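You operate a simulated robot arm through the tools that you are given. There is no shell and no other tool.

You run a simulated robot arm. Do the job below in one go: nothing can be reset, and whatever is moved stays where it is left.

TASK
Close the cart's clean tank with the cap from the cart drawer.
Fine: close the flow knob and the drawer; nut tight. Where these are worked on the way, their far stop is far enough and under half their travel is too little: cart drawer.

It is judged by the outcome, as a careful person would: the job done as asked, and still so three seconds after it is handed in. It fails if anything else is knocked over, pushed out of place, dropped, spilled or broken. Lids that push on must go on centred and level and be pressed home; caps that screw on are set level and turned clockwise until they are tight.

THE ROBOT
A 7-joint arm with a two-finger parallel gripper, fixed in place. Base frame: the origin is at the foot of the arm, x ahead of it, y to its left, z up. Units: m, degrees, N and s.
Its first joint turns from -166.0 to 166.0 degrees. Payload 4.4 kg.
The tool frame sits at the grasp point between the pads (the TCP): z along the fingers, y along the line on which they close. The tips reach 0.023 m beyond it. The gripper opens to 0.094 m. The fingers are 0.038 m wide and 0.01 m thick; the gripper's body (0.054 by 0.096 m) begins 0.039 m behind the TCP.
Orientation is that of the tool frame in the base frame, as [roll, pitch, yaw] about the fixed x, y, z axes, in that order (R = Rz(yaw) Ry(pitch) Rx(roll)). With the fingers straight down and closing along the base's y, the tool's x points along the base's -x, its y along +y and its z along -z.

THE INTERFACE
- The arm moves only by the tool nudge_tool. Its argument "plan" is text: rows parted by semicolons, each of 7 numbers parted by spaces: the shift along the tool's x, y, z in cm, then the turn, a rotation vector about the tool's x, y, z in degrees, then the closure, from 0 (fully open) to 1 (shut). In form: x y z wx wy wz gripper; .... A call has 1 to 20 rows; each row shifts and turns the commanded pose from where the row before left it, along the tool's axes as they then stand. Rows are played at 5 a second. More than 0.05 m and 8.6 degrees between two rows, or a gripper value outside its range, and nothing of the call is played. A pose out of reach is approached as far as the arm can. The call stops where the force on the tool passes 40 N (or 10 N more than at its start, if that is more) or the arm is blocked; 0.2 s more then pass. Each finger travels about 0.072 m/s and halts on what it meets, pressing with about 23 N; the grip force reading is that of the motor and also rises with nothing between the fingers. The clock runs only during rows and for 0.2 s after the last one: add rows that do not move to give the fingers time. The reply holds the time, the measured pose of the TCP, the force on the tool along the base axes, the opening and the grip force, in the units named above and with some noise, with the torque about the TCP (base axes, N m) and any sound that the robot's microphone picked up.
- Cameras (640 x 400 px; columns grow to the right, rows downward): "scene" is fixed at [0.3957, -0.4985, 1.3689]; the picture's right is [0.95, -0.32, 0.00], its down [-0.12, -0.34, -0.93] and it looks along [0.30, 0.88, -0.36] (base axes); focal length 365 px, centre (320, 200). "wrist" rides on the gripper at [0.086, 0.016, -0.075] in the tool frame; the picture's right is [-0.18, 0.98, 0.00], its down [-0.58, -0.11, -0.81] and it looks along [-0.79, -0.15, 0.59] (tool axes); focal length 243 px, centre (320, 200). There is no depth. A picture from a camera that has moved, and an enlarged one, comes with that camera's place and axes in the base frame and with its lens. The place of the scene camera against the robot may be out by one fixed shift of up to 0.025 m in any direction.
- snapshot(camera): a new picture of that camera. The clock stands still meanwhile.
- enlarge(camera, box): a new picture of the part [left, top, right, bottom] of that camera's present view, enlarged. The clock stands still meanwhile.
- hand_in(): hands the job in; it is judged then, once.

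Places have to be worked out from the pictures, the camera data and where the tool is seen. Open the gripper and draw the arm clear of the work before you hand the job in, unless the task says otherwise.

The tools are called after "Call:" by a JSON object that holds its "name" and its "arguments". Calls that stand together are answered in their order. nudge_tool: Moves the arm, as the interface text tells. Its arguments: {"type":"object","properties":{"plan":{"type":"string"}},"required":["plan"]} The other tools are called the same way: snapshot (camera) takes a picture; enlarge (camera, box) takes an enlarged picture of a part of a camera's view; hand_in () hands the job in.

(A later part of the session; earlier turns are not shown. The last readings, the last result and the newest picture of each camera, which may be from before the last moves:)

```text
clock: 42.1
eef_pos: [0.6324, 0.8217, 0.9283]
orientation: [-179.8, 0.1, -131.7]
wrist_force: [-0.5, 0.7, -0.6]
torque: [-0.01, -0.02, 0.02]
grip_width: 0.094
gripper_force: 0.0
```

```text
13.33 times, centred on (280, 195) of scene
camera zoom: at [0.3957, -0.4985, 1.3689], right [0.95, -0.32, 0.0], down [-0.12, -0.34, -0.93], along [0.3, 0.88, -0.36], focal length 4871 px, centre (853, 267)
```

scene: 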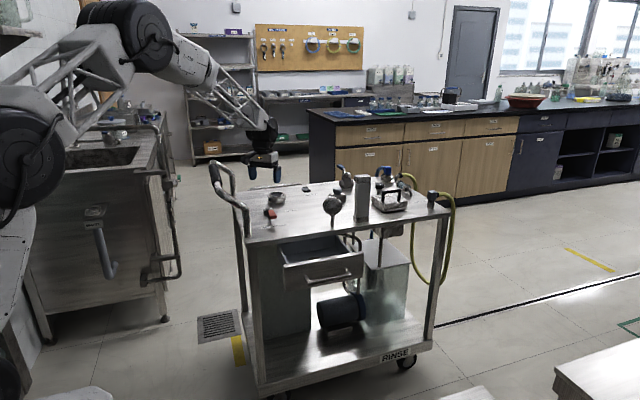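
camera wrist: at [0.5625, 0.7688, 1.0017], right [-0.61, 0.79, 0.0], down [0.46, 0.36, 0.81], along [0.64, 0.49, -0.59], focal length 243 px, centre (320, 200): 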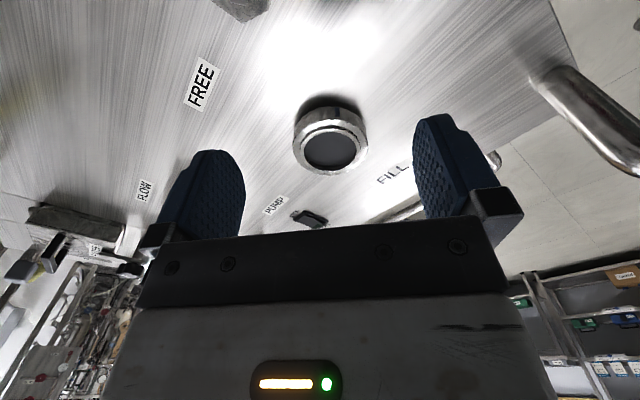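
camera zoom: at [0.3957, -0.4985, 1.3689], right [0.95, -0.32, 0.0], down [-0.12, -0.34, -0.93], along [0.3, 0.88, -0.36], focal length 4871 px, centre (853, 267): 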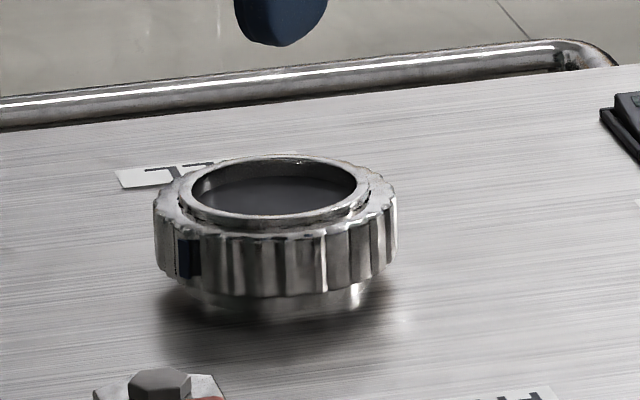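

The neck is a tube with a scalloped nut around it, standing slightly off the deck and carrying a dark mark. I compare it with the OUT fitting, and view the other parts from the scene camera.

Call:
{"name": "enlarge", "arguments": {"camera": "scene", "box": [366, 160, 414, 190]}}

Call:
{"name": "enlarge", "arguments": {"camera": "scene", "box": [320, 165, 368, 225]}}

Call:
{"name": "enlarge", "arguments": {"camera": "scene", "box": [256, 200, 304, 230]}}

```text
13.33 times, centred on (390, 175) of scene
camera zoom: at [0.3957, -0.4985, 1.3689], right [0.95, -0.32, 0.0], down [-0.12, -0.34, -0.93], along [0.3, 0.88, -0.36], focal length 4871 px, centre (-613, 533)
```

zoom: 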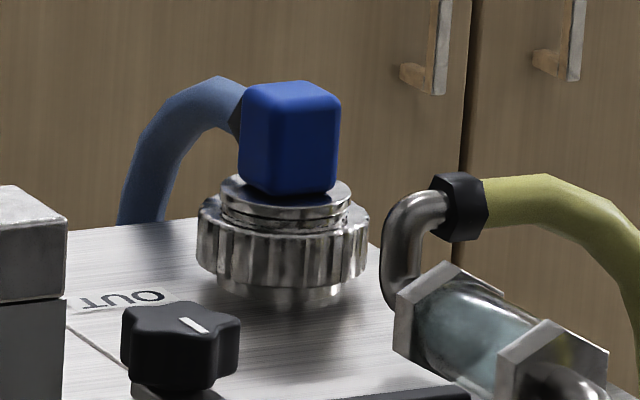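

```text
6.67 times, centred on (344, 195) of scene
camera zoom: at [0.3957, -0.4985, 1.3689], right [0.95, -0.32, 0.0], down [-0.12, -0.34, -0.93], along [0.3, 0.88, -0.36], focal length 2436 px, centre (160, 233)
```

zoom: 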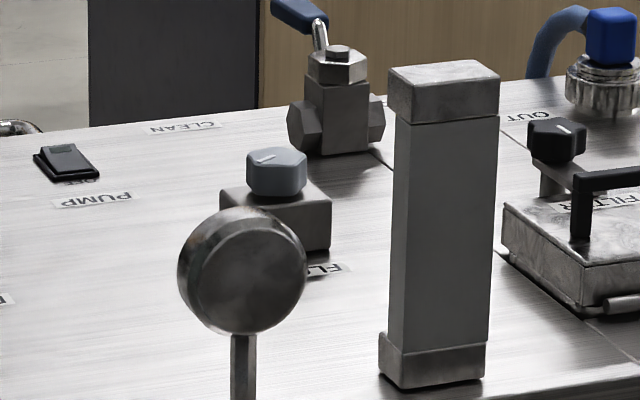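

```text
13.33 times, centred on (280, 215) of scene
camera zoom: at [0.3957, -0.4985, 1.3689], right [0.95, -0.32, 0.0], down [-0.12, -0.34, -0.93], along [0.3, 0.88, -0.36], focal length 4871 px, centre (853, 0)
```

zoom: 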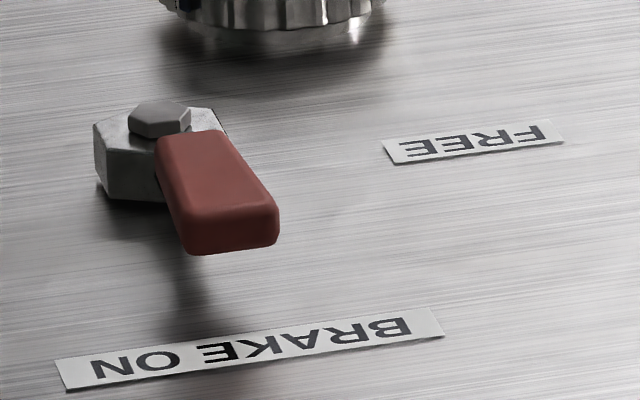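

The brake lever points at BRAKE ON, and the OUT fitting has a similar nut with thread showing above it. I return over the drawer for a near-vertical view of the cap.

Call:
{"name": "nudge_tool", "arguments": {"plan": "0 0 -4 0 0 0 0; 0 0 -4 0 0 0 0; 0 0 -4 0 0 0 0; 0 0 0 0 0 -8.4 0; 0 0 0 0 0 -8.4 0; 0 0 0 0 0 -8.4 0; 0 0 0 0 0 -8.4 0; 0 0 0 0 0 -8.4 0; 4.15 -1.14 0 0 0 0 0; 4.15 -1.14 0 0 0 0 0; 4.15 -1.14 0 0 0 0 0; 4.15 -1.14 0 0 0 0 0; 4.15 -1.14 0 0 0 0 0; 4.15 -1.14 0 0 0 0 0; 4.15 -1.14 0 0 0 0 0; 4.15 -1.14 0 0 0 0 0; 0 0 0 0 0 0 0"}}

Call:
{"name": "nudge_tool", "arguments": {"plan": "0 0 4 0 0 0 0; 0 0 4 0 0 0 0; 0 0 4 0 0 0 0; 0 0 4 0 0 0 0; 0 0 4 0 0 0 0; 0 0 2 0 0 0 0; 0 0 0 0 0 0 0; 0 0 0 0 0 0 0"}}

Call:
{"name": "snapshot", "arguments": {"camera": "wrist"}}

Call:
{"name": "enlarge", "arguments": {"camera": "wrist", "box": [256, 0, 416, 100]}}

```text
clock: 45.7
eef_pos: [0.7242, 0.4937, 1.0473]
orientation: [-179.7, 0.0, -89.7]
wrist_force: [0.0, 0.9, 0.5]
torque: [-0.01, -0.01, -0.02]
grip_width: 0.094
gripper_force: 0.0
```

```text
clock: 47.5
eef_pos: [0.7266, 0.4921, 0.8295]
orientation: [-179.7, 0.0, -89.7]
wrist_force: [-0.5, 0.0, 1.2]
torque: [0.04, 0.01, -0.02]
grip_width: 0.094
gripper_force: 0.1
```

```text
taken
camera wrist: at [0.7102, 0.4067, 0.9036], right [-0.98, 0.18, 0.0], down [0.1, 0.58, 0.81], along [0.15, 0.79, -0.59], focal length 243 px, centre (320, 200)
```

wrist: 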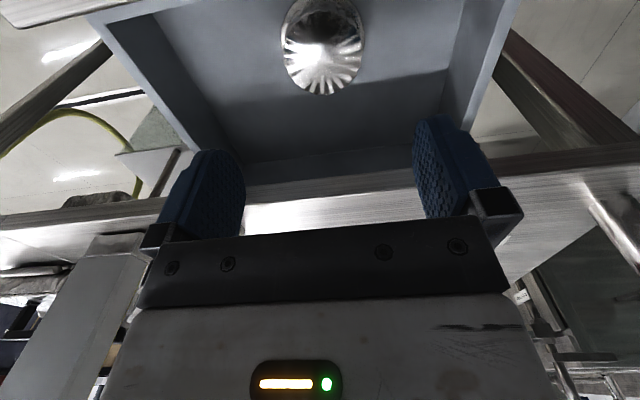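

```text
4.00 times, centred on (336, 50) of wrist
camera zoom: at [0.7102, 0.4067, 0.9036], right [-0.98, 0.18, 0.0], down [0.1, 0.58, 0.81], along [0.15, 0.79, -0.59], focal length 970 px, centre (256, 800)
```

zoom: 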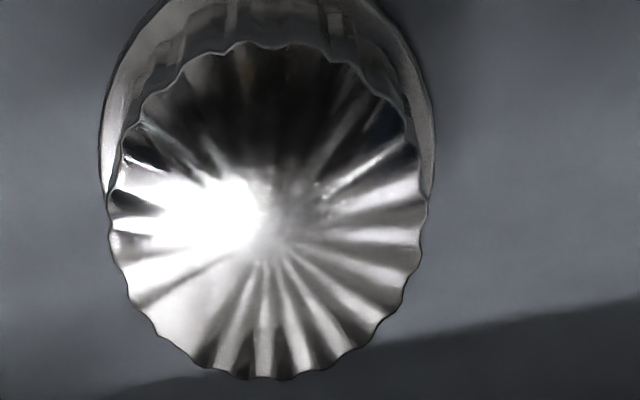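

Triangulating from three wrist views, the cap's top centre is at (0.723, 0.473, 0.739) with a flange about 2 cm lower. I centre over it and descend so the fingertips reach around the knob just above the flange.

Call:
{"name": "nudge_tool", "arguments": {"plan": "1.9 0.36 0 0 0 0 0; 0 0 3 0 0 0 0; 0 0 3 0 0 0 0; 0 0 1.2 0 0 0 0; 0 0 0.9 0 0 0 0; 0 0 0 0 0 0 0; 0 0 0 0 0 0 0"}}

Call:
{"name": "snapshot", "arguments": {"camera": "wrist"}}

Call:
{"name": "enlarge", "arguments": {"camera": "scene", "box": [270, 210, 366, 270]}}

```text
clock: 49.1
eef_pos: [0.723, 0.4739, 0.7491]
orientation: [-179.8, 0.0, -89.8]
wrist_force: [-0.1, 0.5, 0.3]
torque: [0.0, 0.02, -0.01]
grip_width: 0.0939
gripper_force: 0.1
```

```text
taken
camera wrist: at [0.7065, 0.3875, 0.8218], right [-0.98, 0.18, -0.01], down [0.1, 0.58, 0.81], along [0.15, 0.79, -0.59], focal length 243 px, centre (320, 200)
```

wrist: 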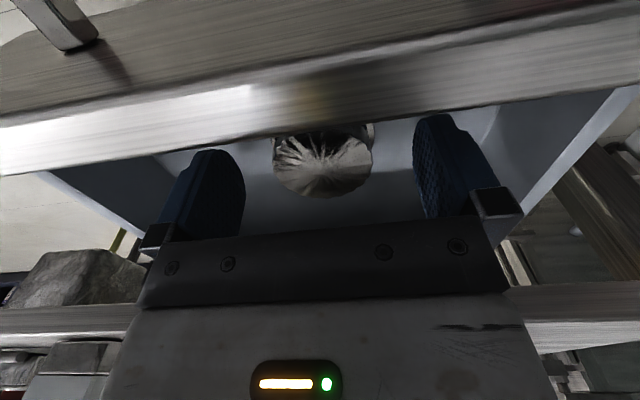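

```text
6.67 times, centred on (318, 240) of scene
camera zoom: at [0.3957, -0.4985, 1.3689], right [0.95, -0.32, 0.0], down [-0.12, -0.34, -0.93], along [0.3, 0.88, -0.36], focal length 2436 px, centre (333, -67)
```

zoom: 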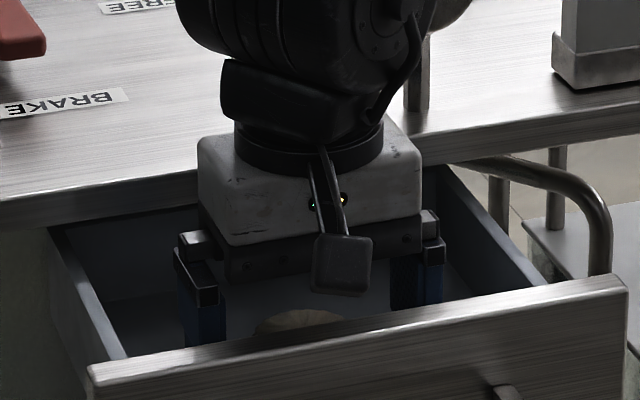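

The cap is centred between the fingertips. I close on its knob.

Call:
{"name": "nudge_tool", "arguments": {"plan": "0 0 0 0 0 0 0.4; 0 0 0 0 0 0 0.5; 0 0 0 0 0 0 0.6; 0 0 0 0 0 0 0.7; 0 0 0 0 0 0 0.7"}}

Call:
{"name": "snapshot", "arguments": {"camera": "wrist"}}

```text
clock: 50.3
eef_pos: [0.7224, 0.4737, 0.7496]
orientation: [-179.6, 0.0, -89.7]
wrist_force: [-0.2, 0.3, 0.3]
torque: [-0.02, 0.03, -0.01]
grip_width: 0.0519
gripper_force: 22.7
```

```text
taken
camera wrist: at [0.7065, 0.3875, 0.8218], right [-0.98, 0.18, -0.01], down [0.1, 0.58, 0.81], along [0.15, 0.79, -0.59], focal length 243 px, centre (320, 200)
```

wrist: 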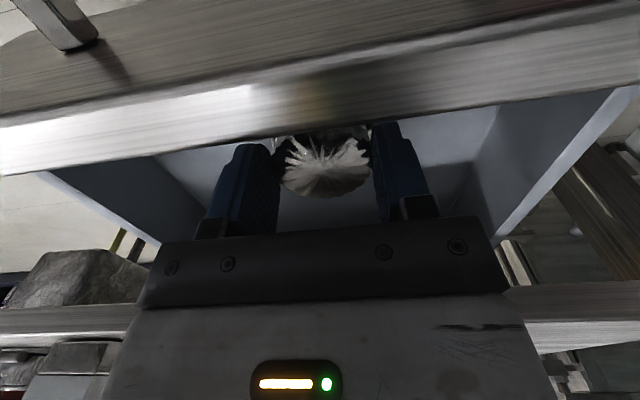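

The knob is gripped at 5.2 cm with 23 N. I lift gently straight up out of the drawer.

Call:
{"name": "nudge_tool", "arguments": {"plan": "0 0 -0.5 0 0 0 0.7; 0 0 -1 0 0 0 0.7; 0 0 -2 0 0 0 0.7; 0 0 -3 0 0 0 0.7; 0 0 -4 0 0 0 0.7; 0 0 -4 0 0 0 0.7; 0 0 -4 0 0 0 0.7; 0 0 0 0 0 0 0.7; 0 0 0 0 0 0 0.7"}}

Call:
{"name": "snapshot", "arguments": {"camera": "wrist"}}

Call:
{"name": "enlarge", "arguments": {"camera": "scene", "box": [278, 160, 374, 220]}}

```text
clock: 52.3
eef_pos: [0.7213, 0.4728, 0.9345]
orientation: [-179.6, 0.0, -89.6]
wrist_force: [0.1, -0.3, 0.3]
torque: [-0.02, -0.01, 0.01]
grip_width: 0.0519
gripper_force: 22.7
```

```text
taken
camera wrist: at [0.7041, 0.3878, 1.008], right [-0.98, 0.18, -0.01], down [0.1, 0.58, 0.81], along [0.15, 0.79, -0.59], focal length 243 px, centre (320, 200)
```

wrist: 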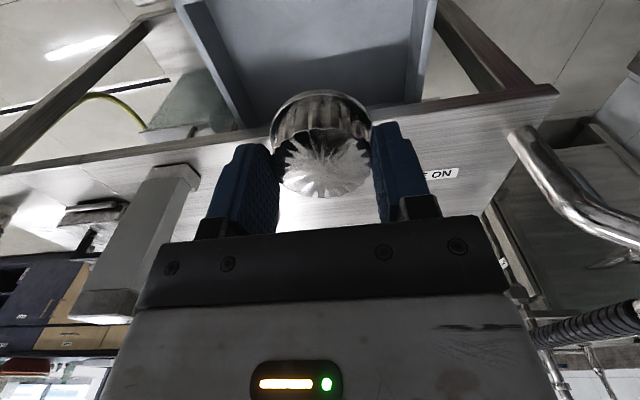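

```text
6.67 times, centred on (326, 190) of scene
camera zoom: at [0.3957, -0.4985, 1.3689], right [0.95, -0.32, 0.0], down [-0.12, -0.34, -0.93], along [0.3, 0.88, -0.36], focal length 2436 px, centre (280, 267)
```

zoom: 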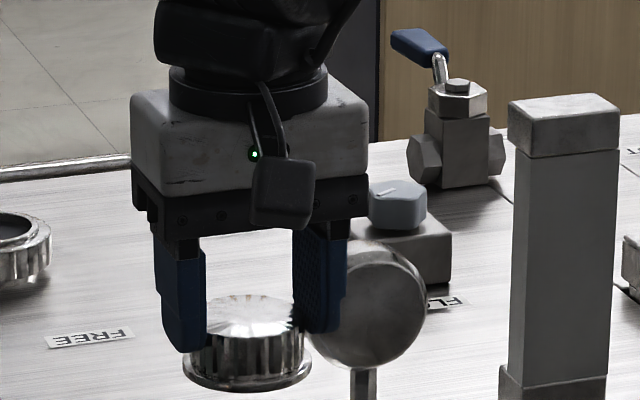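

The cap came out cleanly. I zoom in on the cap's side and underside.

Call:
{"name": "enlarge", "arguments": {"camera": "scene", "box": [296, 198, 336, 223]}}

Call:
{"name": "enlarge", "arguments": {"camera": "wrist", "box": [256, 80, 384, 210]}}

```text
16.00 times, centred on (316, 210) of scene
camera zoom: at [0.3957, -0.4985, 1.3689], right [0.95, -0.32, 0.0], down [-0.12, -0.34, -0.93], along [0.3, 0.88, -0.36], focal length 5845 px, centre (384, 32)
```

zoom: 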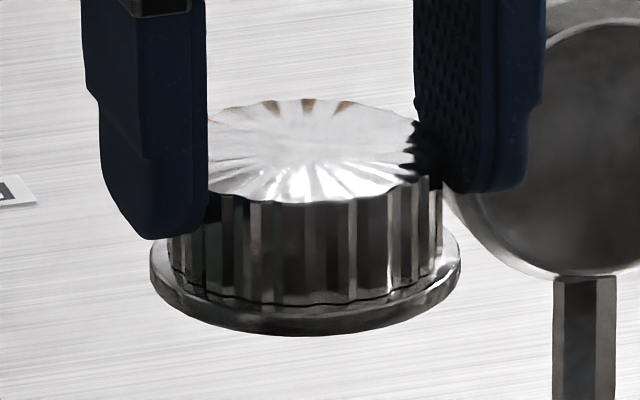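

```text
3.08 times, centred on (320, 145) of wrist
camera zoom: at [0.7041, 0.3878, 1.008], right [-0.98, 0.18, -0.01], down [0.1, 0.58, 0.81], along [0.15, 0.79, -0.59], focal length 746 px, centre (320, 369)
```

zoom: 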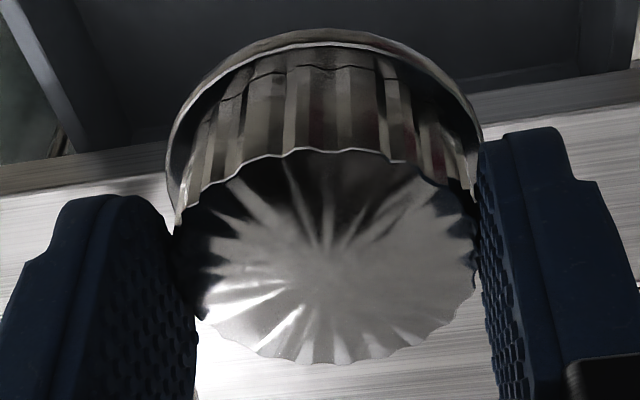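

The cap is a scalloped knob (5.2 cm) on a 6 cm flange with no plug showing below. I raise it and tilt it so its underside faces the scene camera.

Call:
{"name": "nudge_tool", "arguments": {"plan": "0 0 -4 0 0 0 0.7; 0 0 -4 0 0 0 0.7; 0 0 -4 0 0 0 0.7; 0 0 -4 0 0 0 0.7; 0 0 -4 0 0 0 0.7; 0 0 0 0 7 0 0.7; 0 0 0 0 7 0 0.7; 0 0 0 0 7 0 0.7; 0 0 0 0 7 0 0.7; 0 0 0 0 7 0 0.7; 0 0 0 0 7 0 0.7; 0 0 0 0 7 0 0.7; 0 0 0 0 7 0 0.7; 0 0 0 0 7 0 0.7; 0 0 0 0 0 0 0.7"}}

Call:
{"name": "snapshot", "arguments": {"camera": "scene"}}

```text
clock: 55.5
eef_pos: [0.7205, 0.4754, 1.1343]
orientation: [-179.3, -63.1, -90.3]
wrist_force: [-0.2, 0.0, -0.3]
torque: [0.04, -0.01, 0.0]
grip_width: 0.0521
gripper_force: 23.0
```

```text
taken
```

scene: 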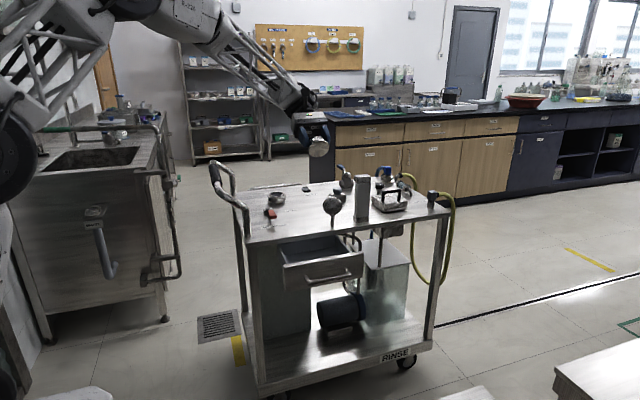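

Call:
{"name": "enlarge", "arguments": {"camera": "scene", "box": [298, 132, 338, 160]}}

Call:
{"name": "snapshot", "arguments": {"camera": "wrist"}}

```text
14.29 times, centred on (318, 146) of scene
camera zoom: at [0.3957, -0.4985, 1.3689], right [0.95, -0.32, 0.0], down [-0.12, -0.34, -0.93], along [0.3, 0.88, -0.36], focal length 5219 px, centre (349, 971)
```

zoom: 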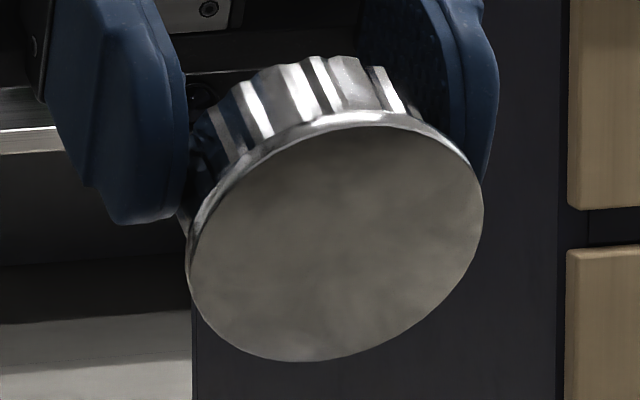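

```text
taken
camera wrist: at [0.7041, 0.5027, 1.2426], right [-0.98, 0.08, -0.17], down [0.1, 0.98, -0.15], along [0.15, -0.17, -0.97], focal length 243 px, centre (320, 200)
```

wrist: 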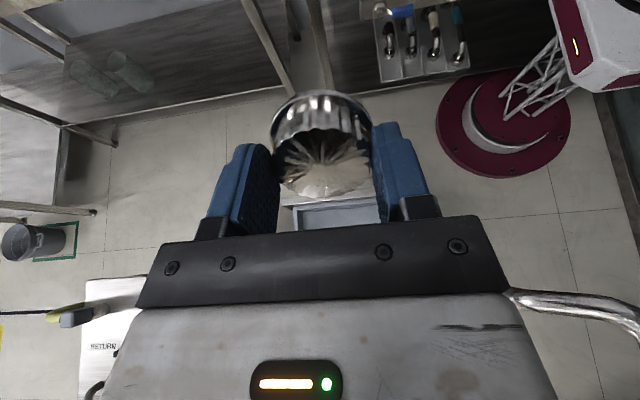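

The underside is a plain flat disc, so this is a blank: it must sit on the neck rim and be clamped by the scalloped nut passing over its knob. I level the tool again and carry the cap to a free spot on the deck near (0.71, 0.70), to free the hand for the nut.

Call:
{"name": "nudge_tool", "arguments": {"plan": "0 0 0 0 -7 0 0.7; 0 0 0 0 -7 0 0.7; 0 0 0 0 -7 0 0.7; 0 0 0 0 -7 0 0.7; 0 0 0 0 -7 0 0.7; 0 0 0 0 -7 0 0.7; 0 0 0 0 -7 0 0.7; 0 0 0 0 -7 0 0.7; 0 0 0 0 -7 0 0.7; 0 0 0 0 0 0 0.7; -4.5 0.2 0 0 0 0 0.7; -4.5 0.2 0 0 0 0 0.7; -4.5 0.2 0 0 0 0 0.7; -4.5 0.2 0 0 0 0 0.7; -4.5 0.2 0 0 0 0 0.7; 0 0 4 0 0 0 0.7; 0 0 4 0 0 0 0.7; 0 0 4 0 0 0 0.7; 0 0 0 0 0 0 0.7; 0 0 0 0 0 0 0.7"}}

Call:
{"name": "snapshot", "arguments": {"camera": "wrist"}}

Call:
{"name": "snapshot", "arguments": {"camera": "scene"}}

```text
clock: 59.7
eef_pos: [0.7122, 0.7041, 1.0143]
orientation: [-179.7, 0.0, -89.7]
wrist_force: [0.4, -0.3, -1.1]
torque: [-0.03, 0.02, 0.01]
grip_width: 0.0519
gripper_force: 22.8
```

```text
taken
camera wrist: at [0.6954, 0.6176, 1.0873], right [-0.98, 0.18, -0.01], down [0.1, 0.58, 0.81], along [0.15, 0.79, -0.59], focal length 243 px, centre (320, 200)
```

wrist: 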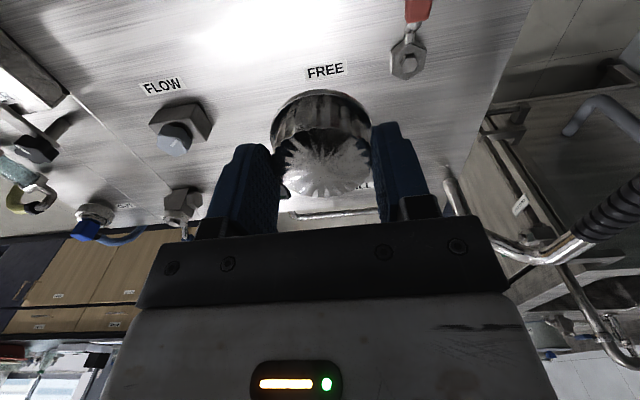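

```text
taken
```

scene: 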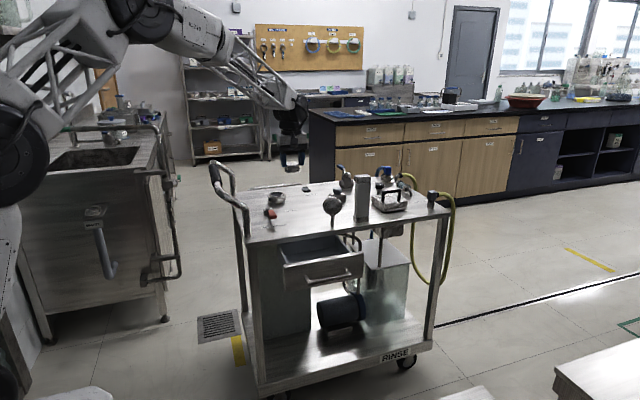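

The area below is clear deck beyond the FREE label. I descend toward the deck, slowing before contact.

Call:
{"name": "nudge_tool", "arguments": {"plan": "0 0 4 0 0 0 0.7; 0 0 4 0 0 0 0.7; 0 0 4 0 0 0 0.7; 0 0 3 0 0 0 0.7; 0 0 0.5 0 0 0 0.7; 0 0 0 0 0 0 0.7; 0 0 0 0 0 0 0.7"}}

Call:
{"name": "enlarge", "arguments": {"camera": "scene", "box": [270, 180, 318, 210]}}

```text
clock: 61.3
eef_pos: [0.7109, 0.6995, 0.8574]
orientation: [-179.7, 0.0, -89.7]
wrist_force: [0.4, -0.3, -0.9]
torque: [-0.03, 0.02, 0.04]
grip_width: 0.0519
gripper_force: 22.8
```

```text
13.33 times, centred on (294, 195) of scene
camera zoom: at [0.3957, -0.4985, 1.3689], right [0.95, -0.32, 0.0], down [-0.12, -0.34, -0.93], along [0.3, 0.88, -0.36], focal length 4871 px, centre (667, 267)
```

zoom: 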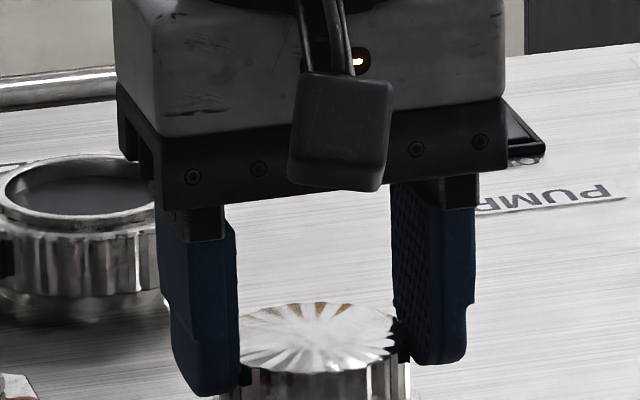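

I lower in finer steps, watching the force for deck contact.

Call:
{"name": "nudge_tool", "arguments": {"plan": "0 0 0.5 0 0 0 0.7; 0 0 0.5 0 0 0 0.7; 0 0 0.4 0 0 0 0.7; 0 0 0 0 0 0 0.7"}}

Call:
{"name": "enlarge", "arguments": {"camera": "scene", "box": [270, 190, 318, 220]}}

```text
clock: 62.3
eef_pos: [0.7107, 0.6996, 0.8441]
orientation: [-179.7, 0.0, -89.7]
wrist_force: [-1.0, -0.2, -1.2]
torque: [-0.03, 0.03, 0.03]
grip_width: 0.052
gripper_force: 22.9
```

```text
13.33 times, centred on (294, 205) of scene
camera zoom: at [0.3957, -0.4985, 1.3689], right [0.95, -0.32, 0.0], down [-0.12, -0.34, -0.93], along [0.3, 0.88, -0.36], focal length 4871 px, centre (667, 133)
```

zoom: 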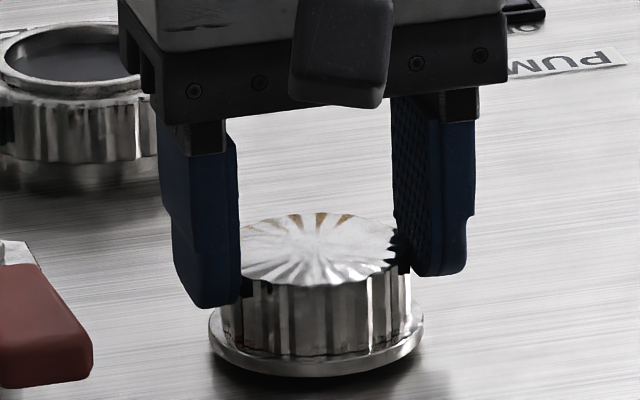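

The flange hovers just above the deck. I lower in 2 mm steps until the force rises.

Call:
{"name": "nudge_tool", "arguments": {"plan": "0 0 0.2 0 0 0 0.7; 0 0 0.2 0 0 0 0.7; 0 0 0.2 0 0 0 0.7; 0 0 0 0 0 0 0.7"}}

```text
clock: 63.3
eef_pos: [0.7113, 0.7003, 0.8387]
orientation: [-179.6, 0.1, -89.7]
wrist_force: [-2.3, 1.9, 18.3]
torque: [0.2, 0.11, 0.02]
grip_width: 0.052
gripper_force: 23.3
```

The cap touches the deck at TCP z≈0.839 (18 N). I relieve the pressure slightly, open the fingers and rise straight up.

Call:
{"name": "nudge_tool", "arguments": {"plan": "0 0 -0.1 0 0 0 0.7; 0 0 0 0 0 0 0.4; 0 0 0 0 0 0 0.2; 0 0 0 0 0 0 0; 0 0 0 0 0 0 0; 0 0 -2 0 0 0 0; 0 0 -4 0 0 0 0; 0 0 -4 0 0 0 0; 0 0 -4 0 0 0 0; 0 0 0 0 0 0 0; 0 0 0 0 0 0 0"}}

Call:
{"name": "snapshot", "arguments": {"camera": "wrist"}}

Call:
{"name": "enlarge", "arguments": {"camera": "scene", "box": [250, 170, 346, 230]}}

```text
clock: 65.7
eef_pos: [0.7113, 0.6991, 0.9788]
orientation: [-179.7, 0.0, -89.7]
wrist_force: [0.4, 0.2, -0.5]
torque: [0.01, -0.02, 0.0]
grip_width: 0.0941
gripper_force: 0.1
```

```text
taken
camera wrist: at [0.6953, 0.6128, 1.051], right [-0.98, 0.18, 0.0], down [0.1, 0.58, 0.81], along [0.15, 0.79, -0.59], focal length 243 px, centre (320, 200)
```

wrist: 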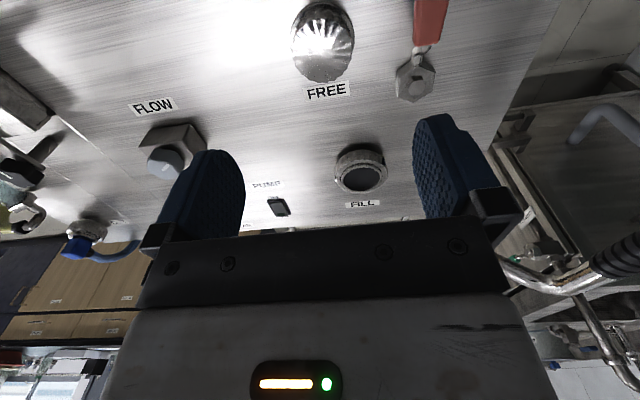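

```text
6.67 times, centred on (298, 200) of scene
camera zoom: at [0.3957, -0.4985, 1.3689], right [0.95, -0.32, 0.0], down [-0.12, -0.34, -0.93], along [0.3, 0.88, -0.36], focal length 2436 px, centre (467, 200)
```

zoom: 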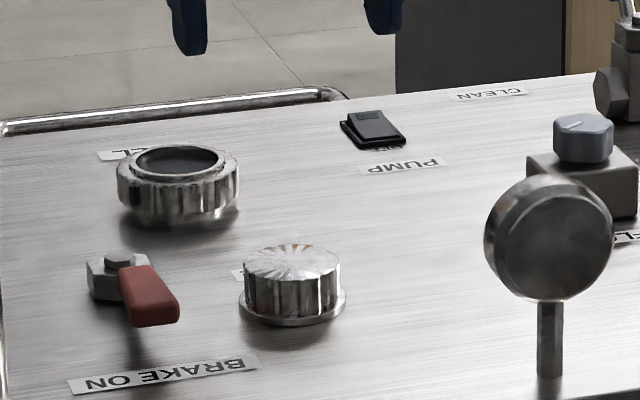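

The cap stands upright on the deck at (0.711, 0.700). I enlarge the neck from this wrist position to triangulate it.

Call:
{"name": "enlarge", "arguments": {"camera": "wrist", "box": [313, 135, 409, 215]}}

Call:
{"name": "enlarge", "arguments": {"camera": "wrist", "box": [274, 0, 370, 80]}}

```text
5.00 times, centred on (361, 175) of wrist
camera zoom: at [0.6953, 0.6128, 1.051], right [-0.98, 0.18, 0.0], down [0.1, 0.58, 0.81], along [0.15, 0.79, -0.59], focal length 1213 px, centre (115, 325)
```

zoom: 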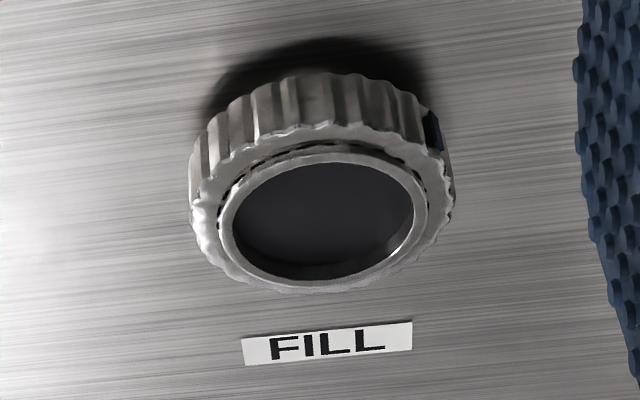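

```text
5.00 times, centred on (322, 40) of wrist
camera zoom: at [0.6953, 0.6128, 1.051], right [-0.98, 0.18, 0.0], down [0.1, 0.58, 0.81], along [0.15, 0.79, -0.59], focal length 1213 px, centre (310, 1000)
```

zoom: 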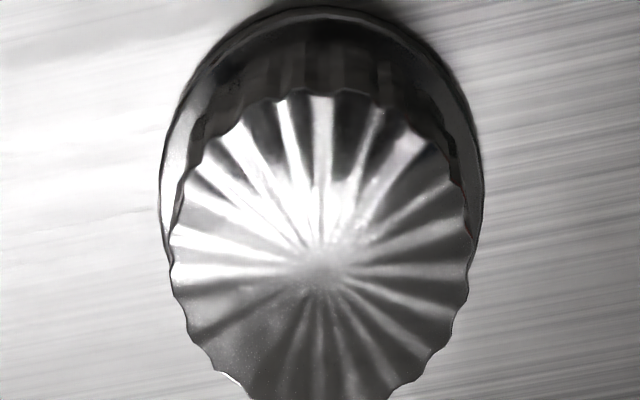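

I zoom far into the neck and the OUT fitting from the scene camera, which renders sharply, to understand nut and thread.

Call:
{"name": "enlarge", "arguments": {"camera": "scene", "box": [264, 188, 288, 203]}}

Call:
{"name": "enlarge", "arguments": {"camera": "scene", "box": [377, 168, 401, 183]}}

Call:
{"name": "enlarge", "arguments": {"camera": "scene", "box": [283, 204, 307, 219]}}

```text
16.00 times, centred on (276, 196) of scene
camera zoom: at [0.3957, -0.4985, 1.3689], right [0.95, -0.32, 0.0], down [-0.12, -0.34, -0.93], along [0.3, 0.88, -0.36], focal length 5845 px, centre (1024, 272)
```

zoom: 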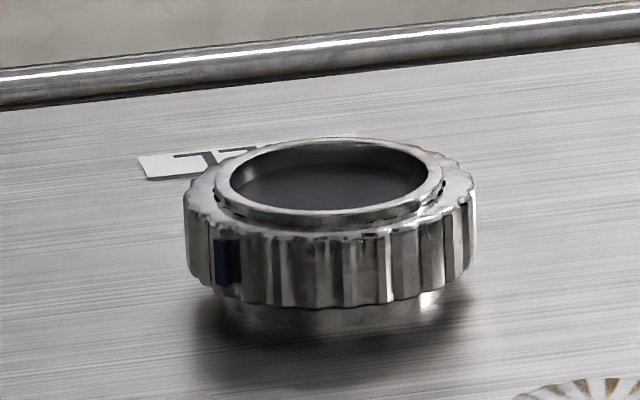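

```text
16.00 times, centred on (389, 176) of scene
camera zoom: at [0.3957, -0.4985, 1.3689], right [0.95, -0.32, 0.0], down [-0.12, -0.34, -0.93], along [0.3, 0.88, -0.36], focal length 5845 px, centre (-784, 592)
```

zoom: 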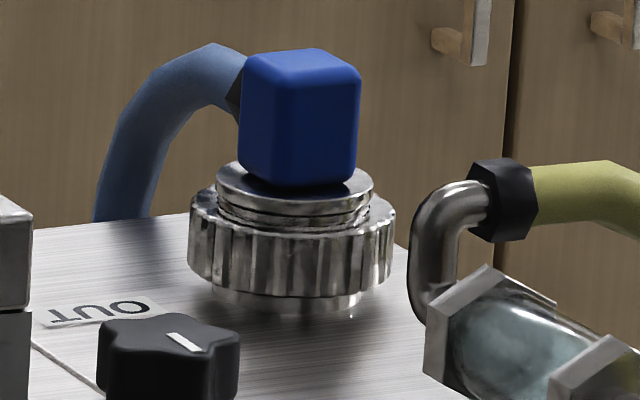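

```text
16.00 times, centred on (295, 212) of scene
camera zoom: at [0.3957, -0.4985, 1.3689], right [0.95, -0.32, 0.0], down [-0.12, -0.34, -0.93], along [0.3, 0.88, -0.36], focal length 5845 px, centre (720, 16)
```

zoom: 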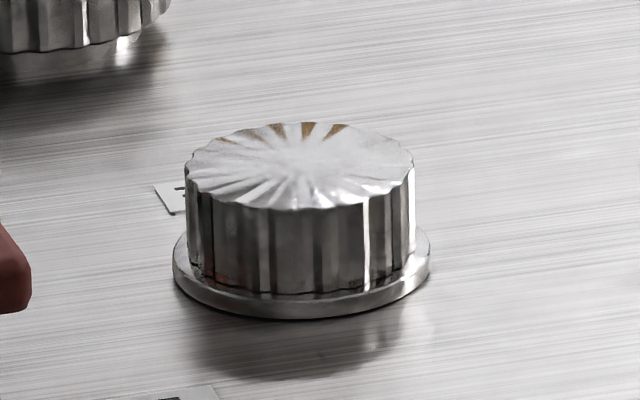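

The nut on FILL (the only one with a dark index mark) has a top opening wider than the neck rim, and the cap's flange matches the rim. I hover above the neck, at about (0.684, 0.8755), to check its centre and then test how the nut turns.

Call:
{"name": "nudge_tool", "arguments": {"plan": "-4.41 0.68 0 0 0 0 0; -4.41 0.68 0 0 0 0 0; -4.41 0.68 0 0 0 0 0; -4.41 0.68 0 0 0 0 0; 0 0 2.4 0 0 0 0; 0 0 2.4 0 0 0 0; 0 0 0 0 0 0 0; 0 0 0 0 0 0 0"}}

Call:
{"name": "snapshot", "arguments": {"camera": "wrist"}}

Call:
{"name": "enlarge", "arguments": {"camera": "wrist", "box": [256, 20, 384, 120]}}

```text
clock: 67.5
eef_pos: [0.6804, 0.8738, 0.9316]
orientation: [-179.7, 0.1, -89.7]
wrist_force: [0.3, 0.8, -1.0]
torque: [-0.04, 0.03, 0.0]
grip_width: 0.0939
gripper_force: 0.2
```

```text
taken
camera wrist: at [0.6641, 0.7873, 1.0053], right [-0.98, 0.18, -0.01], down [0.1, 0.58, 0.81], along [0.15, 0.79, -0.59], focal length 243 px, centre (320, 200)
```

wrist: 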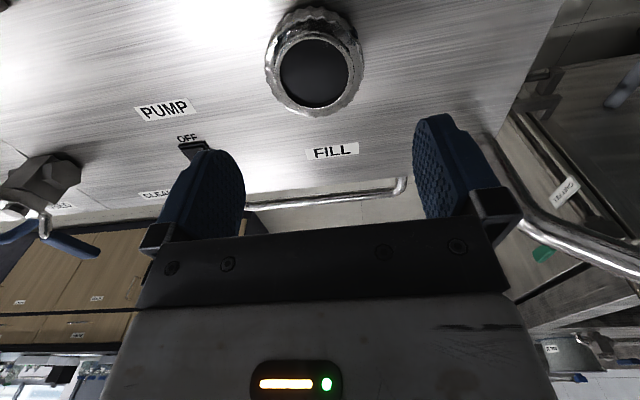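

```text
4.00 times, centred on (320, 70) of wrist
camera zoom: at [0.6641, 0.7873, 1.0053], right [-0.98, 0.18, -0.01], down [0.1, 0.58, 0.81], along [0.15, 0.79, -0.59], focal length 970 px, centre (320, 720)
```

zoom: 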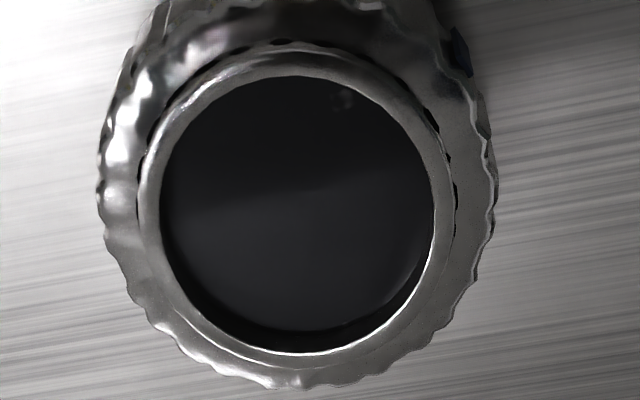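

The neck centre works out at (0.6845, 0.872) with its rim at z≈0.830. I centre on it and lower the open fingers around the nut.

Call:
{"name": "nudge_tool", "arguments": {"plan": "0.2 -0.41 3 0 0 0 0; 0 0 3 0 0 0 0; 0 0 2 0 0 0 0; 0 0 1 0 0 0 0; 0 0 0.6 0 0 0 0; 0 0 0.5 0 0 0 0; 0 0 0 0 0 0 0; 0 0 0 0 0 0 0"}}

Call:
{"name": "snapshot", "arguments": {"camera": "wrist"}}

Call:
{"name": "enlarge", "arguments": {"camera": "scene", "box": [254, 180, 302, 210]}}

```text
clock: 69.3
eef_pos: [0.6885, 0.8733, 0.8311]
orientation: [-179.6, 0.0, -89.8]
wrist_force: [0.1, 0.0, -0.1]
torque: [-0.03, 0.0, 0.01]
grip_width: 0.0938
gripper_force: 0.0
```

```text
taken
camera wrist: at [0.6714, 0.7866, 0.9041], right [-0.98, 0.18, -0.01], down [0.1, 0.58, 0.81], along [0.15, 0.79, -0.59], focal length 243 px, centre (320, 200)
```

wrist: 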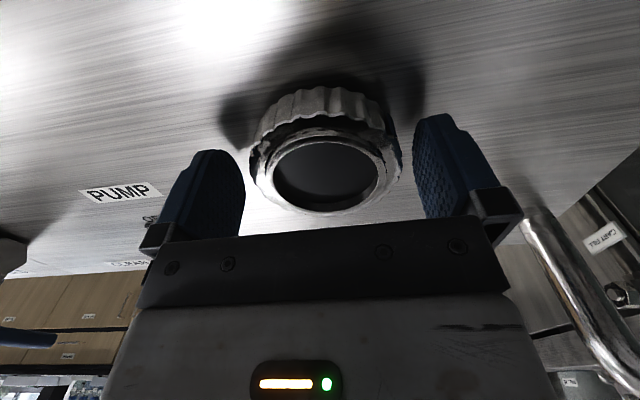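

```text
13.33 times, centred on (278, 195) of scene
camera zoom: at [0.3957, -0.4985, 1.3689], right [0.95, -0.32, 0.0], down [-0.12, -0.34, -0.93], along [0.3, 0.88, -0.36], focal length 4871 px, centre (880, 267)
```

zoom: 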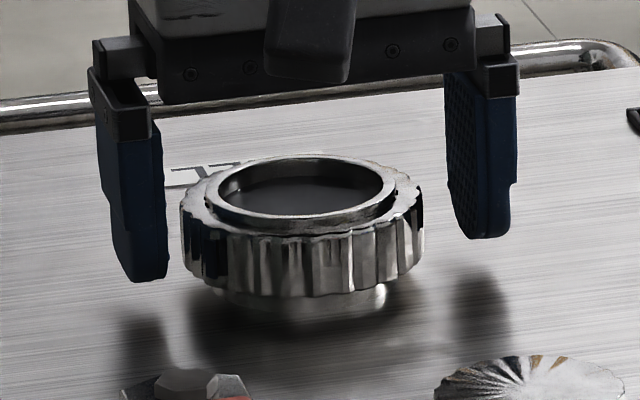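

The nut is centred between the fingers. I close on it and try a small clockwise turn to feel whether it is at its tight stop.

Call:
{"name": "nudge_tool", "arguments": {"plan": "0 0 0 0 0 0 0.1; 0 0 0 0 0 0 0.2; 0 0 0 0 0 0 0.3; 0 0 0 0 0 0 0.4; 0 0 0 0 0 0 0.4"}}

Call:
{"name": "enlarge", "arguments": {"camera": "scene", "box": [254, 180, 302, 210]}}

Call:
{"name": "enlarge", "arguments": {"camera": "wrist", "box": [240, 70, 416, 220]}}

```text
clock: 70.5
eef_pos: [0.6853, 0.8737, 0.8313]
orientation: [-179.8, 0.0, -89.6]
wrist_force: [-5.2, 1.1, 0.5]
torque: [-0.24, 0.8, -0.07]
grip_width: 0.073
gripper_force: 44.7
stopped in row 5: the force on the tool passed its limit at 42 N (the readings are from after the stop); the commanded pose is now the measured one
```

```text
13.33 times, centred on (278, 195) of scene
camera zoom: at [0.3957, -0.4985, 1.3689], right [0.95, -0.32, 0.0], down [-0.12, -0.34, -0.93], along [0.3, 0.88, -0.36], focal length 4871 px, centre (880, 267)
```

zoom: 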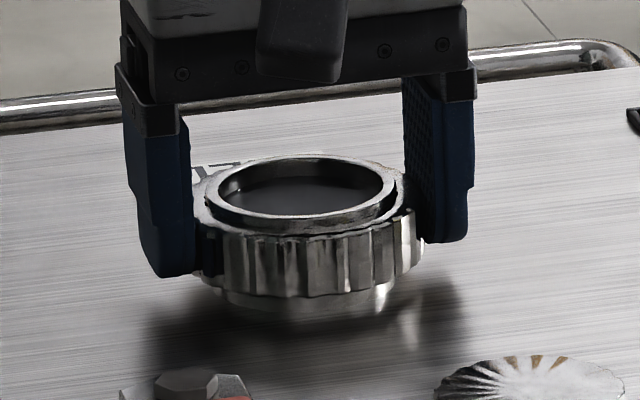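

```text
2.67 times, centred on (328, 145) of wrist
camera zoom: at [0.6694, 0.7878, 0.904], right [-0.98, 0.18, 0.0], down [0.1, 0.58, 0.81], along [0.15, 0.79, -0.59], focal length 647 px, centre (299, 347)
```

zoom: 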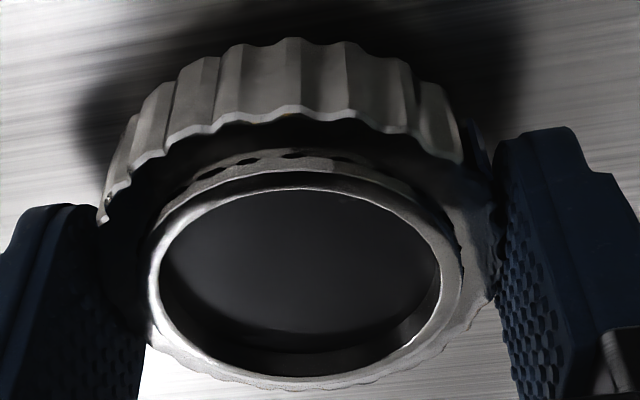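

The nut is held (width 0.073). I try an 8° clockwise turn.

Call:
{"name": "nudge_tool", "arguments": {"plan": "0 0 0 0 0 2 0.4; 0 0 0 0 0 2 0.4; 0 0 0 0 0 2 0.4; 0 0 0 0 0 2 0.4; 0 0 0 0 0 0 0.4"}}

Call:
{"name": "enlarge", "arguments": {"camera": "scene", "box": [254, 180, 302, 210]}}

```text
clock: 71.7
eef_pos: [0.6855, 0.8736, 0.8315]
orientation: [-179.8, 0.0, -97.6]
wrist_force: [-28.2, 12.0, 0.4]
torque: [-0.33, 1.1, -0.05]
grip_width: 0.0722
gripper_force: 44.7
```

```text
13.33 times, centred on (278, 195) of scene
camera zoom: at [0.3957, -0.4985, 1.3689], right [0.95, -0.32, 0.0], down [-0.12, -0.34, -0.93], along [0.3, 0.88, -0.36], focal length 4871 px, centre (880, 267)
```

zoom: 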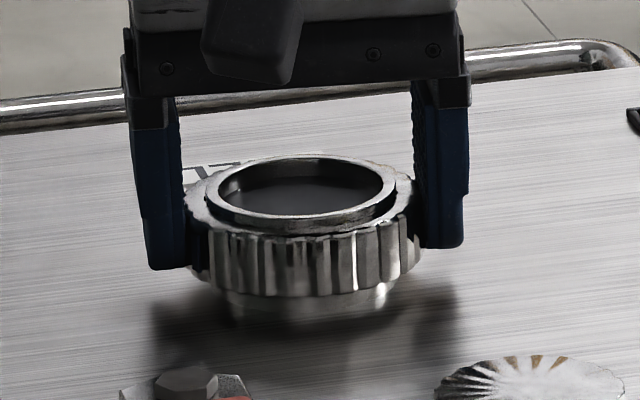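

The nut turned freely with the gripper, so it is loose at present, and the lateral force shows I am about 1 mm off its axis. I correct that and turn counter-clockwise while watching for a vertical push, to learn whether the nut climbs off or is captive.

Call:
{"name": "nudge_tool", "arguments": {"plan": "0 0.08 0 0 0 0 0.4; 0 0 0 0 0 -5 0.4; 0 0 0 0 0 -5 0.4; 0 0 0 0 0 -5 0.4; 0 0 0 0 0 -5 0.4; 0 0 0 0 0 -5 0.4; 0 0 0 0 0 -5 0.4; 0 0 0 0 0 -5 0.4; 0 0 0 0 0 -5 0.4; 0 0 0 0 0 0 0.4"}}

Call:
{"name": "enlarge", "arguments": {"camera": "scene", "box": [254, 180, 302, 210]}}

Call:
{"name": "enlarge", "arguments": {"camera": "wrist", "box": [240, 70, 416, 220]}}

```text
clock: 73.9
eef_pos: [0.687, 0.8735, 0.8311]
orientation: [-179.9, -0.2, -57.6]
wrist_force: [6.5, -0.3, -7.3]
torque: [0.12, 0.25, -1.78]
grip_width: 0.0723
gripper_force: 45.0
```

```text
13.33 times, centred on (278, 195) of scene
camera zoom: at [0.3957, -0.4985, 1.3689], right [0.95, -0.32, 0.0], down [-0.12, -0.34, -0.93], along [0.3, 0.88, -0.36], focal length 4871 px, centre (880, 267)
```

zoom: 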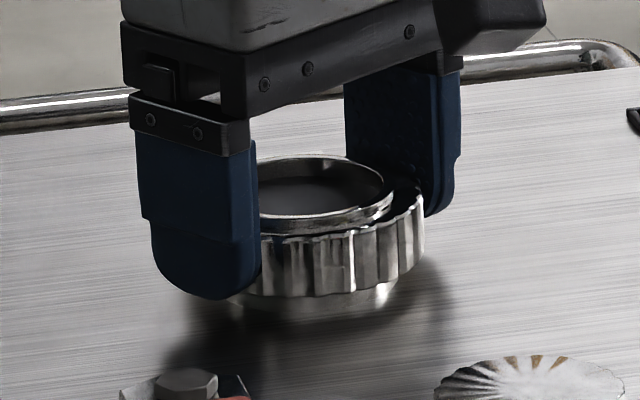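

```text
2.67 times, centred on (328, 145) of wrist
camera zoom: at [0.7184, 0.7923, 0.9042], right [-0.93, -0.37, 0.0], down [-0.22, 0.55, 0.8], along [-0.3, 0.75, -0.59], focal length 647 px, centre (299, 347)
```

zoom: 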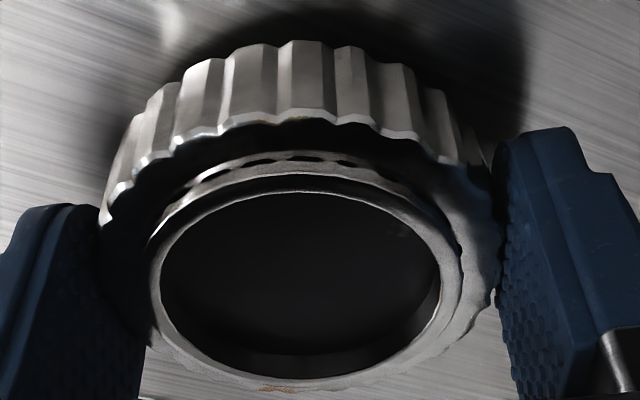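

The counter-clockwise turn met 1.8 N·m of resistance: the nut is captive with a stop on the loose side. I open, rise and check where the index mark is now.

Call:
{"name": "nudge_tool", "arguments": {"plan": "0 0 0 0 0 3 0.4; 0 0 0 0 0 0 0.2; 0 0 0 0 0 0 0; 0 0 0 0 0 0 0; 0 0 -2 0 0 0 0; 0 0 -4 0 0 0 0; 0 0 -4 0 0 0 0; 0 0 -4 0 0 0 0; 0 0 0 0 0 0 0"}}

Call:
{"name": "enlarge", "arguments": {"camera": "scene", "box": [254, 180, 302, 210]}}

Call:
{"name": "snapshot", "arguments": {"camera": "wrist"}}

```text
clock: 75.9
eef_pos: [0.6807, 0.8736, 0.9701]
orientation: [-179.8, -0.1, -60.6]
wrist_force: [0.3, -0.4, 0.0]
torque: [0.04, 0.02, 0.02]
grip_width: 0.0939
gripper_force: 0.1
```

```text
13.33 times, centred on (278, 195) of scene
camera zoom: at [0.3957, -0.4985, 1.3689], right [0.95, -0.32, 0.0], down [-0.12, -0.34, -0.93], along [0.3, 0.88, -0.36], focal length 4871 px, centre (880, 267)
```

zoom: 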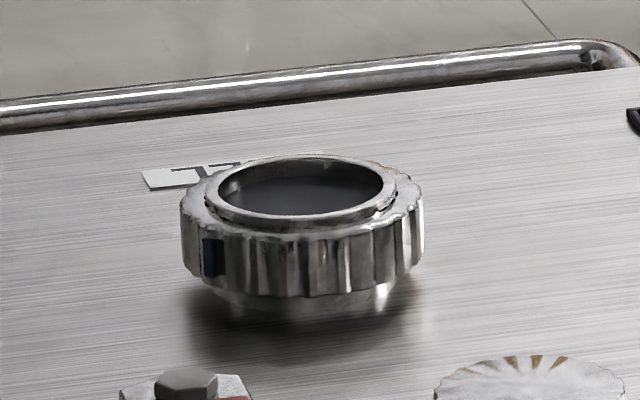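

```text
taken
camera wrist: at [0.7091, 0.791, 1.0424], right [-0.95, -0.32, 0.0], down [-0.19, 0.56, 0.81], along [-0.26, 0.76, -0.59], focal length 243 px, centre (320, 200)
```

wrist: 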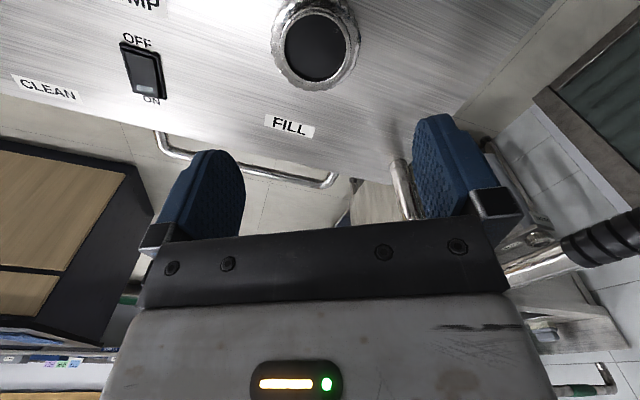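

The mark is back exactly where it started, so the nut began at its loose stop and only needs tightening clockwise after the cap is seated. To get the neck's y-centre by touch, I yaw the gripper to close along y and grip the nut briefly.

Call:
{"name": "nudge_tool", "arguments": {"plan": "0 0 0 0 0 8.5 0; 0 0 0 0 0 8.5 0; 0 0 0 0 0 8.5 0; 0 0 0 0 0 8.5 0; 0 0 0 0 0 8.5 0; 0 0 0 0 0 8.5 0; 0 0 0 0 0 8.5 0; 0 0 0 0 0 8.5 0; 0 0 0 0 0 8.5 0; 0 0 0 0 0 8.5 0; 0 0 0 0 0 8.5 0; 0 0 0 0 0 8.5 0; 0 0 0 0 0 8.5 0; 0 0 0 0 0 8.5 0; 0 0 0 0 0 0 0; 0 0 0 0 0 0 0"}}

Call:
{"name": "snapshot", "arguments": {"camera": "wrist"}}

```text
clock: 79.3
eef_pos: [0.6848, 0.8752, 0.9723]
orientation: [-179.9, 0.3, -179.7]
wrist_force: [-0.6, 0.3, 0.1]
torque: [-0.02, -0.02, -0.01]
grip_width: 0.0938
gripper_force: 0.0
```

```text
taken
camera wrist: at [0.5981, 0.8901, 1.0443], right [0.18, 0.98, 0.0], down [0.58, -0.1, 0.81], along [0.8, -0.14, -0.59], focal length 243 px, centre (320, 200)
```

wrist: 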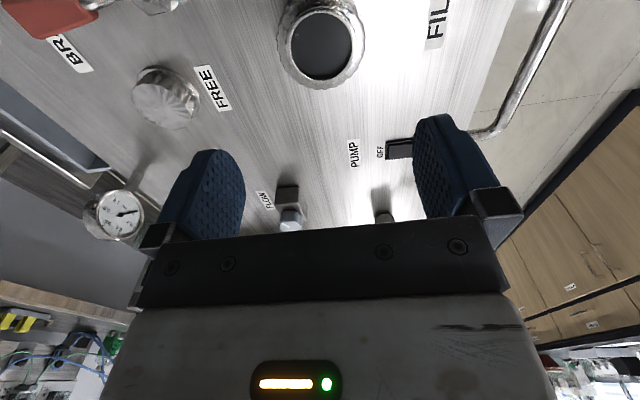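

I descend around the nut with the fingers now along y.

Call:
{"name": "nudge_tool", "arguments": {"plan": "0 -0.15 4 0 0 0 0; 0 0 4 0 0 0 0; 0 0 3 0 0 0 0; 0 0 1.5 0 0 0 0; 0 0 1 0 0 0 0; 0 0 0.5 0 0 0 0; 0 0 0 0 0 0 0; 0 0 0 0 0 0 0"}}

Call:
{"name": "nudge_tool", "arguments": {"plan": "0 0 0 0 0 0 0.1; 0 0 0 0 0 0 0.18; 0 0 0 0 0 0 0.22; 0 0 0 0 0 0 0.24; 0 0 0 0 0 0 0.24"}}

Call:
{"name": "snapshot", "arguments": {"camera": "wrist"}}

```text
clock: 81.1
eef_pos: [0.6854, 0.8713, 0.8319]
orientation: [-180.0, 0.2, -179.6]
wrist_force: [-0.3, -0.1, 0.1]
torque: [0.01, -0.03, 0.0]
grip_width: 0.0938
gripper_force: 0.0
```

```text
clock: 82.3
eef_pos: [0.6835, 0.8705, 0.8316]
orientation: [-180.0, 0.2, -179.6]
wrist_force: [-2.6, 17.5, -2.5]
torque: [0.22, -0.03, 0.08]
grip_width: 0.0792
gripper_force: 8.3
```

```text
taken
camera wrist: at [0.5977, 0.8882, 0.9043], right [0.18, 0.98, 0.0], down [0.58, -0.1, 0.81], along [0.8, -0.14, -0.59], focal length 243 px, centre (320, 200)
```

wrist: 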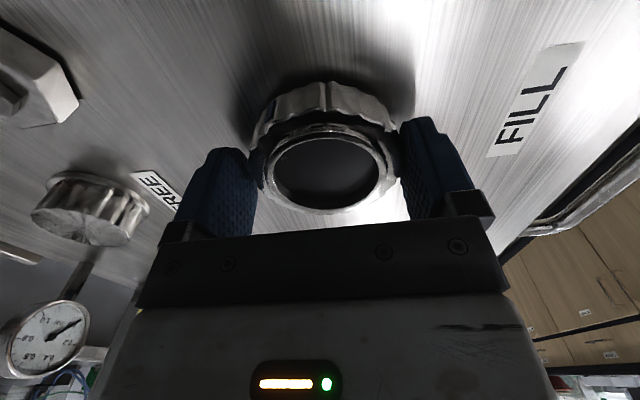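

Only the +y finger touched, which places the nut's centre at y≈0.8736, so the neck axis is at (0.685, 0.8736). I open, rise, and go over the cap with the fingers closing along y.

Call:
{"name": "nudge_tool", "arguments": {"plan": "0 0 0 0 0 0 0; 0 0 0 0 0 0 0; 0 0 -3 0 0 0 0; 0 0 -4 0 0 0 0; 0 0 -4 0 0 0 0; -0.69 -4.26 0 0 0 0 0; -0.69 -4.26 0 0 0 0 0; -0.69 -4.26 0 0 0 0 0; -0.69 -4.26 0 0 0 0 0; 0 0 0 0 0 0 0; 0 0 0 0 0 0 0"}}

Call:
{"name": "snapshot", "arguments": {"camera": "wrist"}}

Call:
{"name": "enlarge", "arguments": {"camera": "wrist", "box": [256, 10, 384, 110]}}

```text
clock: 84.7
eef_pos: [0.7134, 0.7009, 0.9432]
orientation: [-179.9, 0.3, -179.7]
wrist_force: [-0.5, 0.4, -0.4]
torque: [-0.03, 0.02, -0.02]
grip_width: 0.094
gripper_force: 0.0
```

```text
taken
camera wrist: at [0.627, 0.7167, 1.0153], right [0.18, 0.98, 0.0], down [0.58, -0.1, 0.81], along [0.8, -0.14, -0.59], focal length 243 px, centre (320, 200)
```

wrist: 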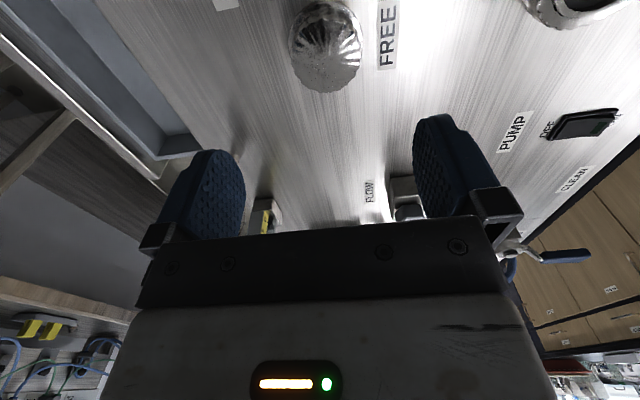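

```text
4.00 times, centred on (320, 60) of wrist
camera zoom: at [0.627, 0.7167, 1.0153], right [0.18, 0.98, 0.0], down [0.58, -0.1, 0.81], along [0.8, -0.14, -0.59], focal length 970 px, centre (320, 760)
```

zoom: 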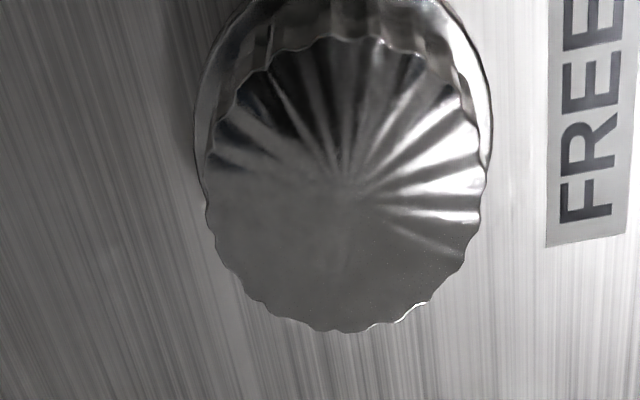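

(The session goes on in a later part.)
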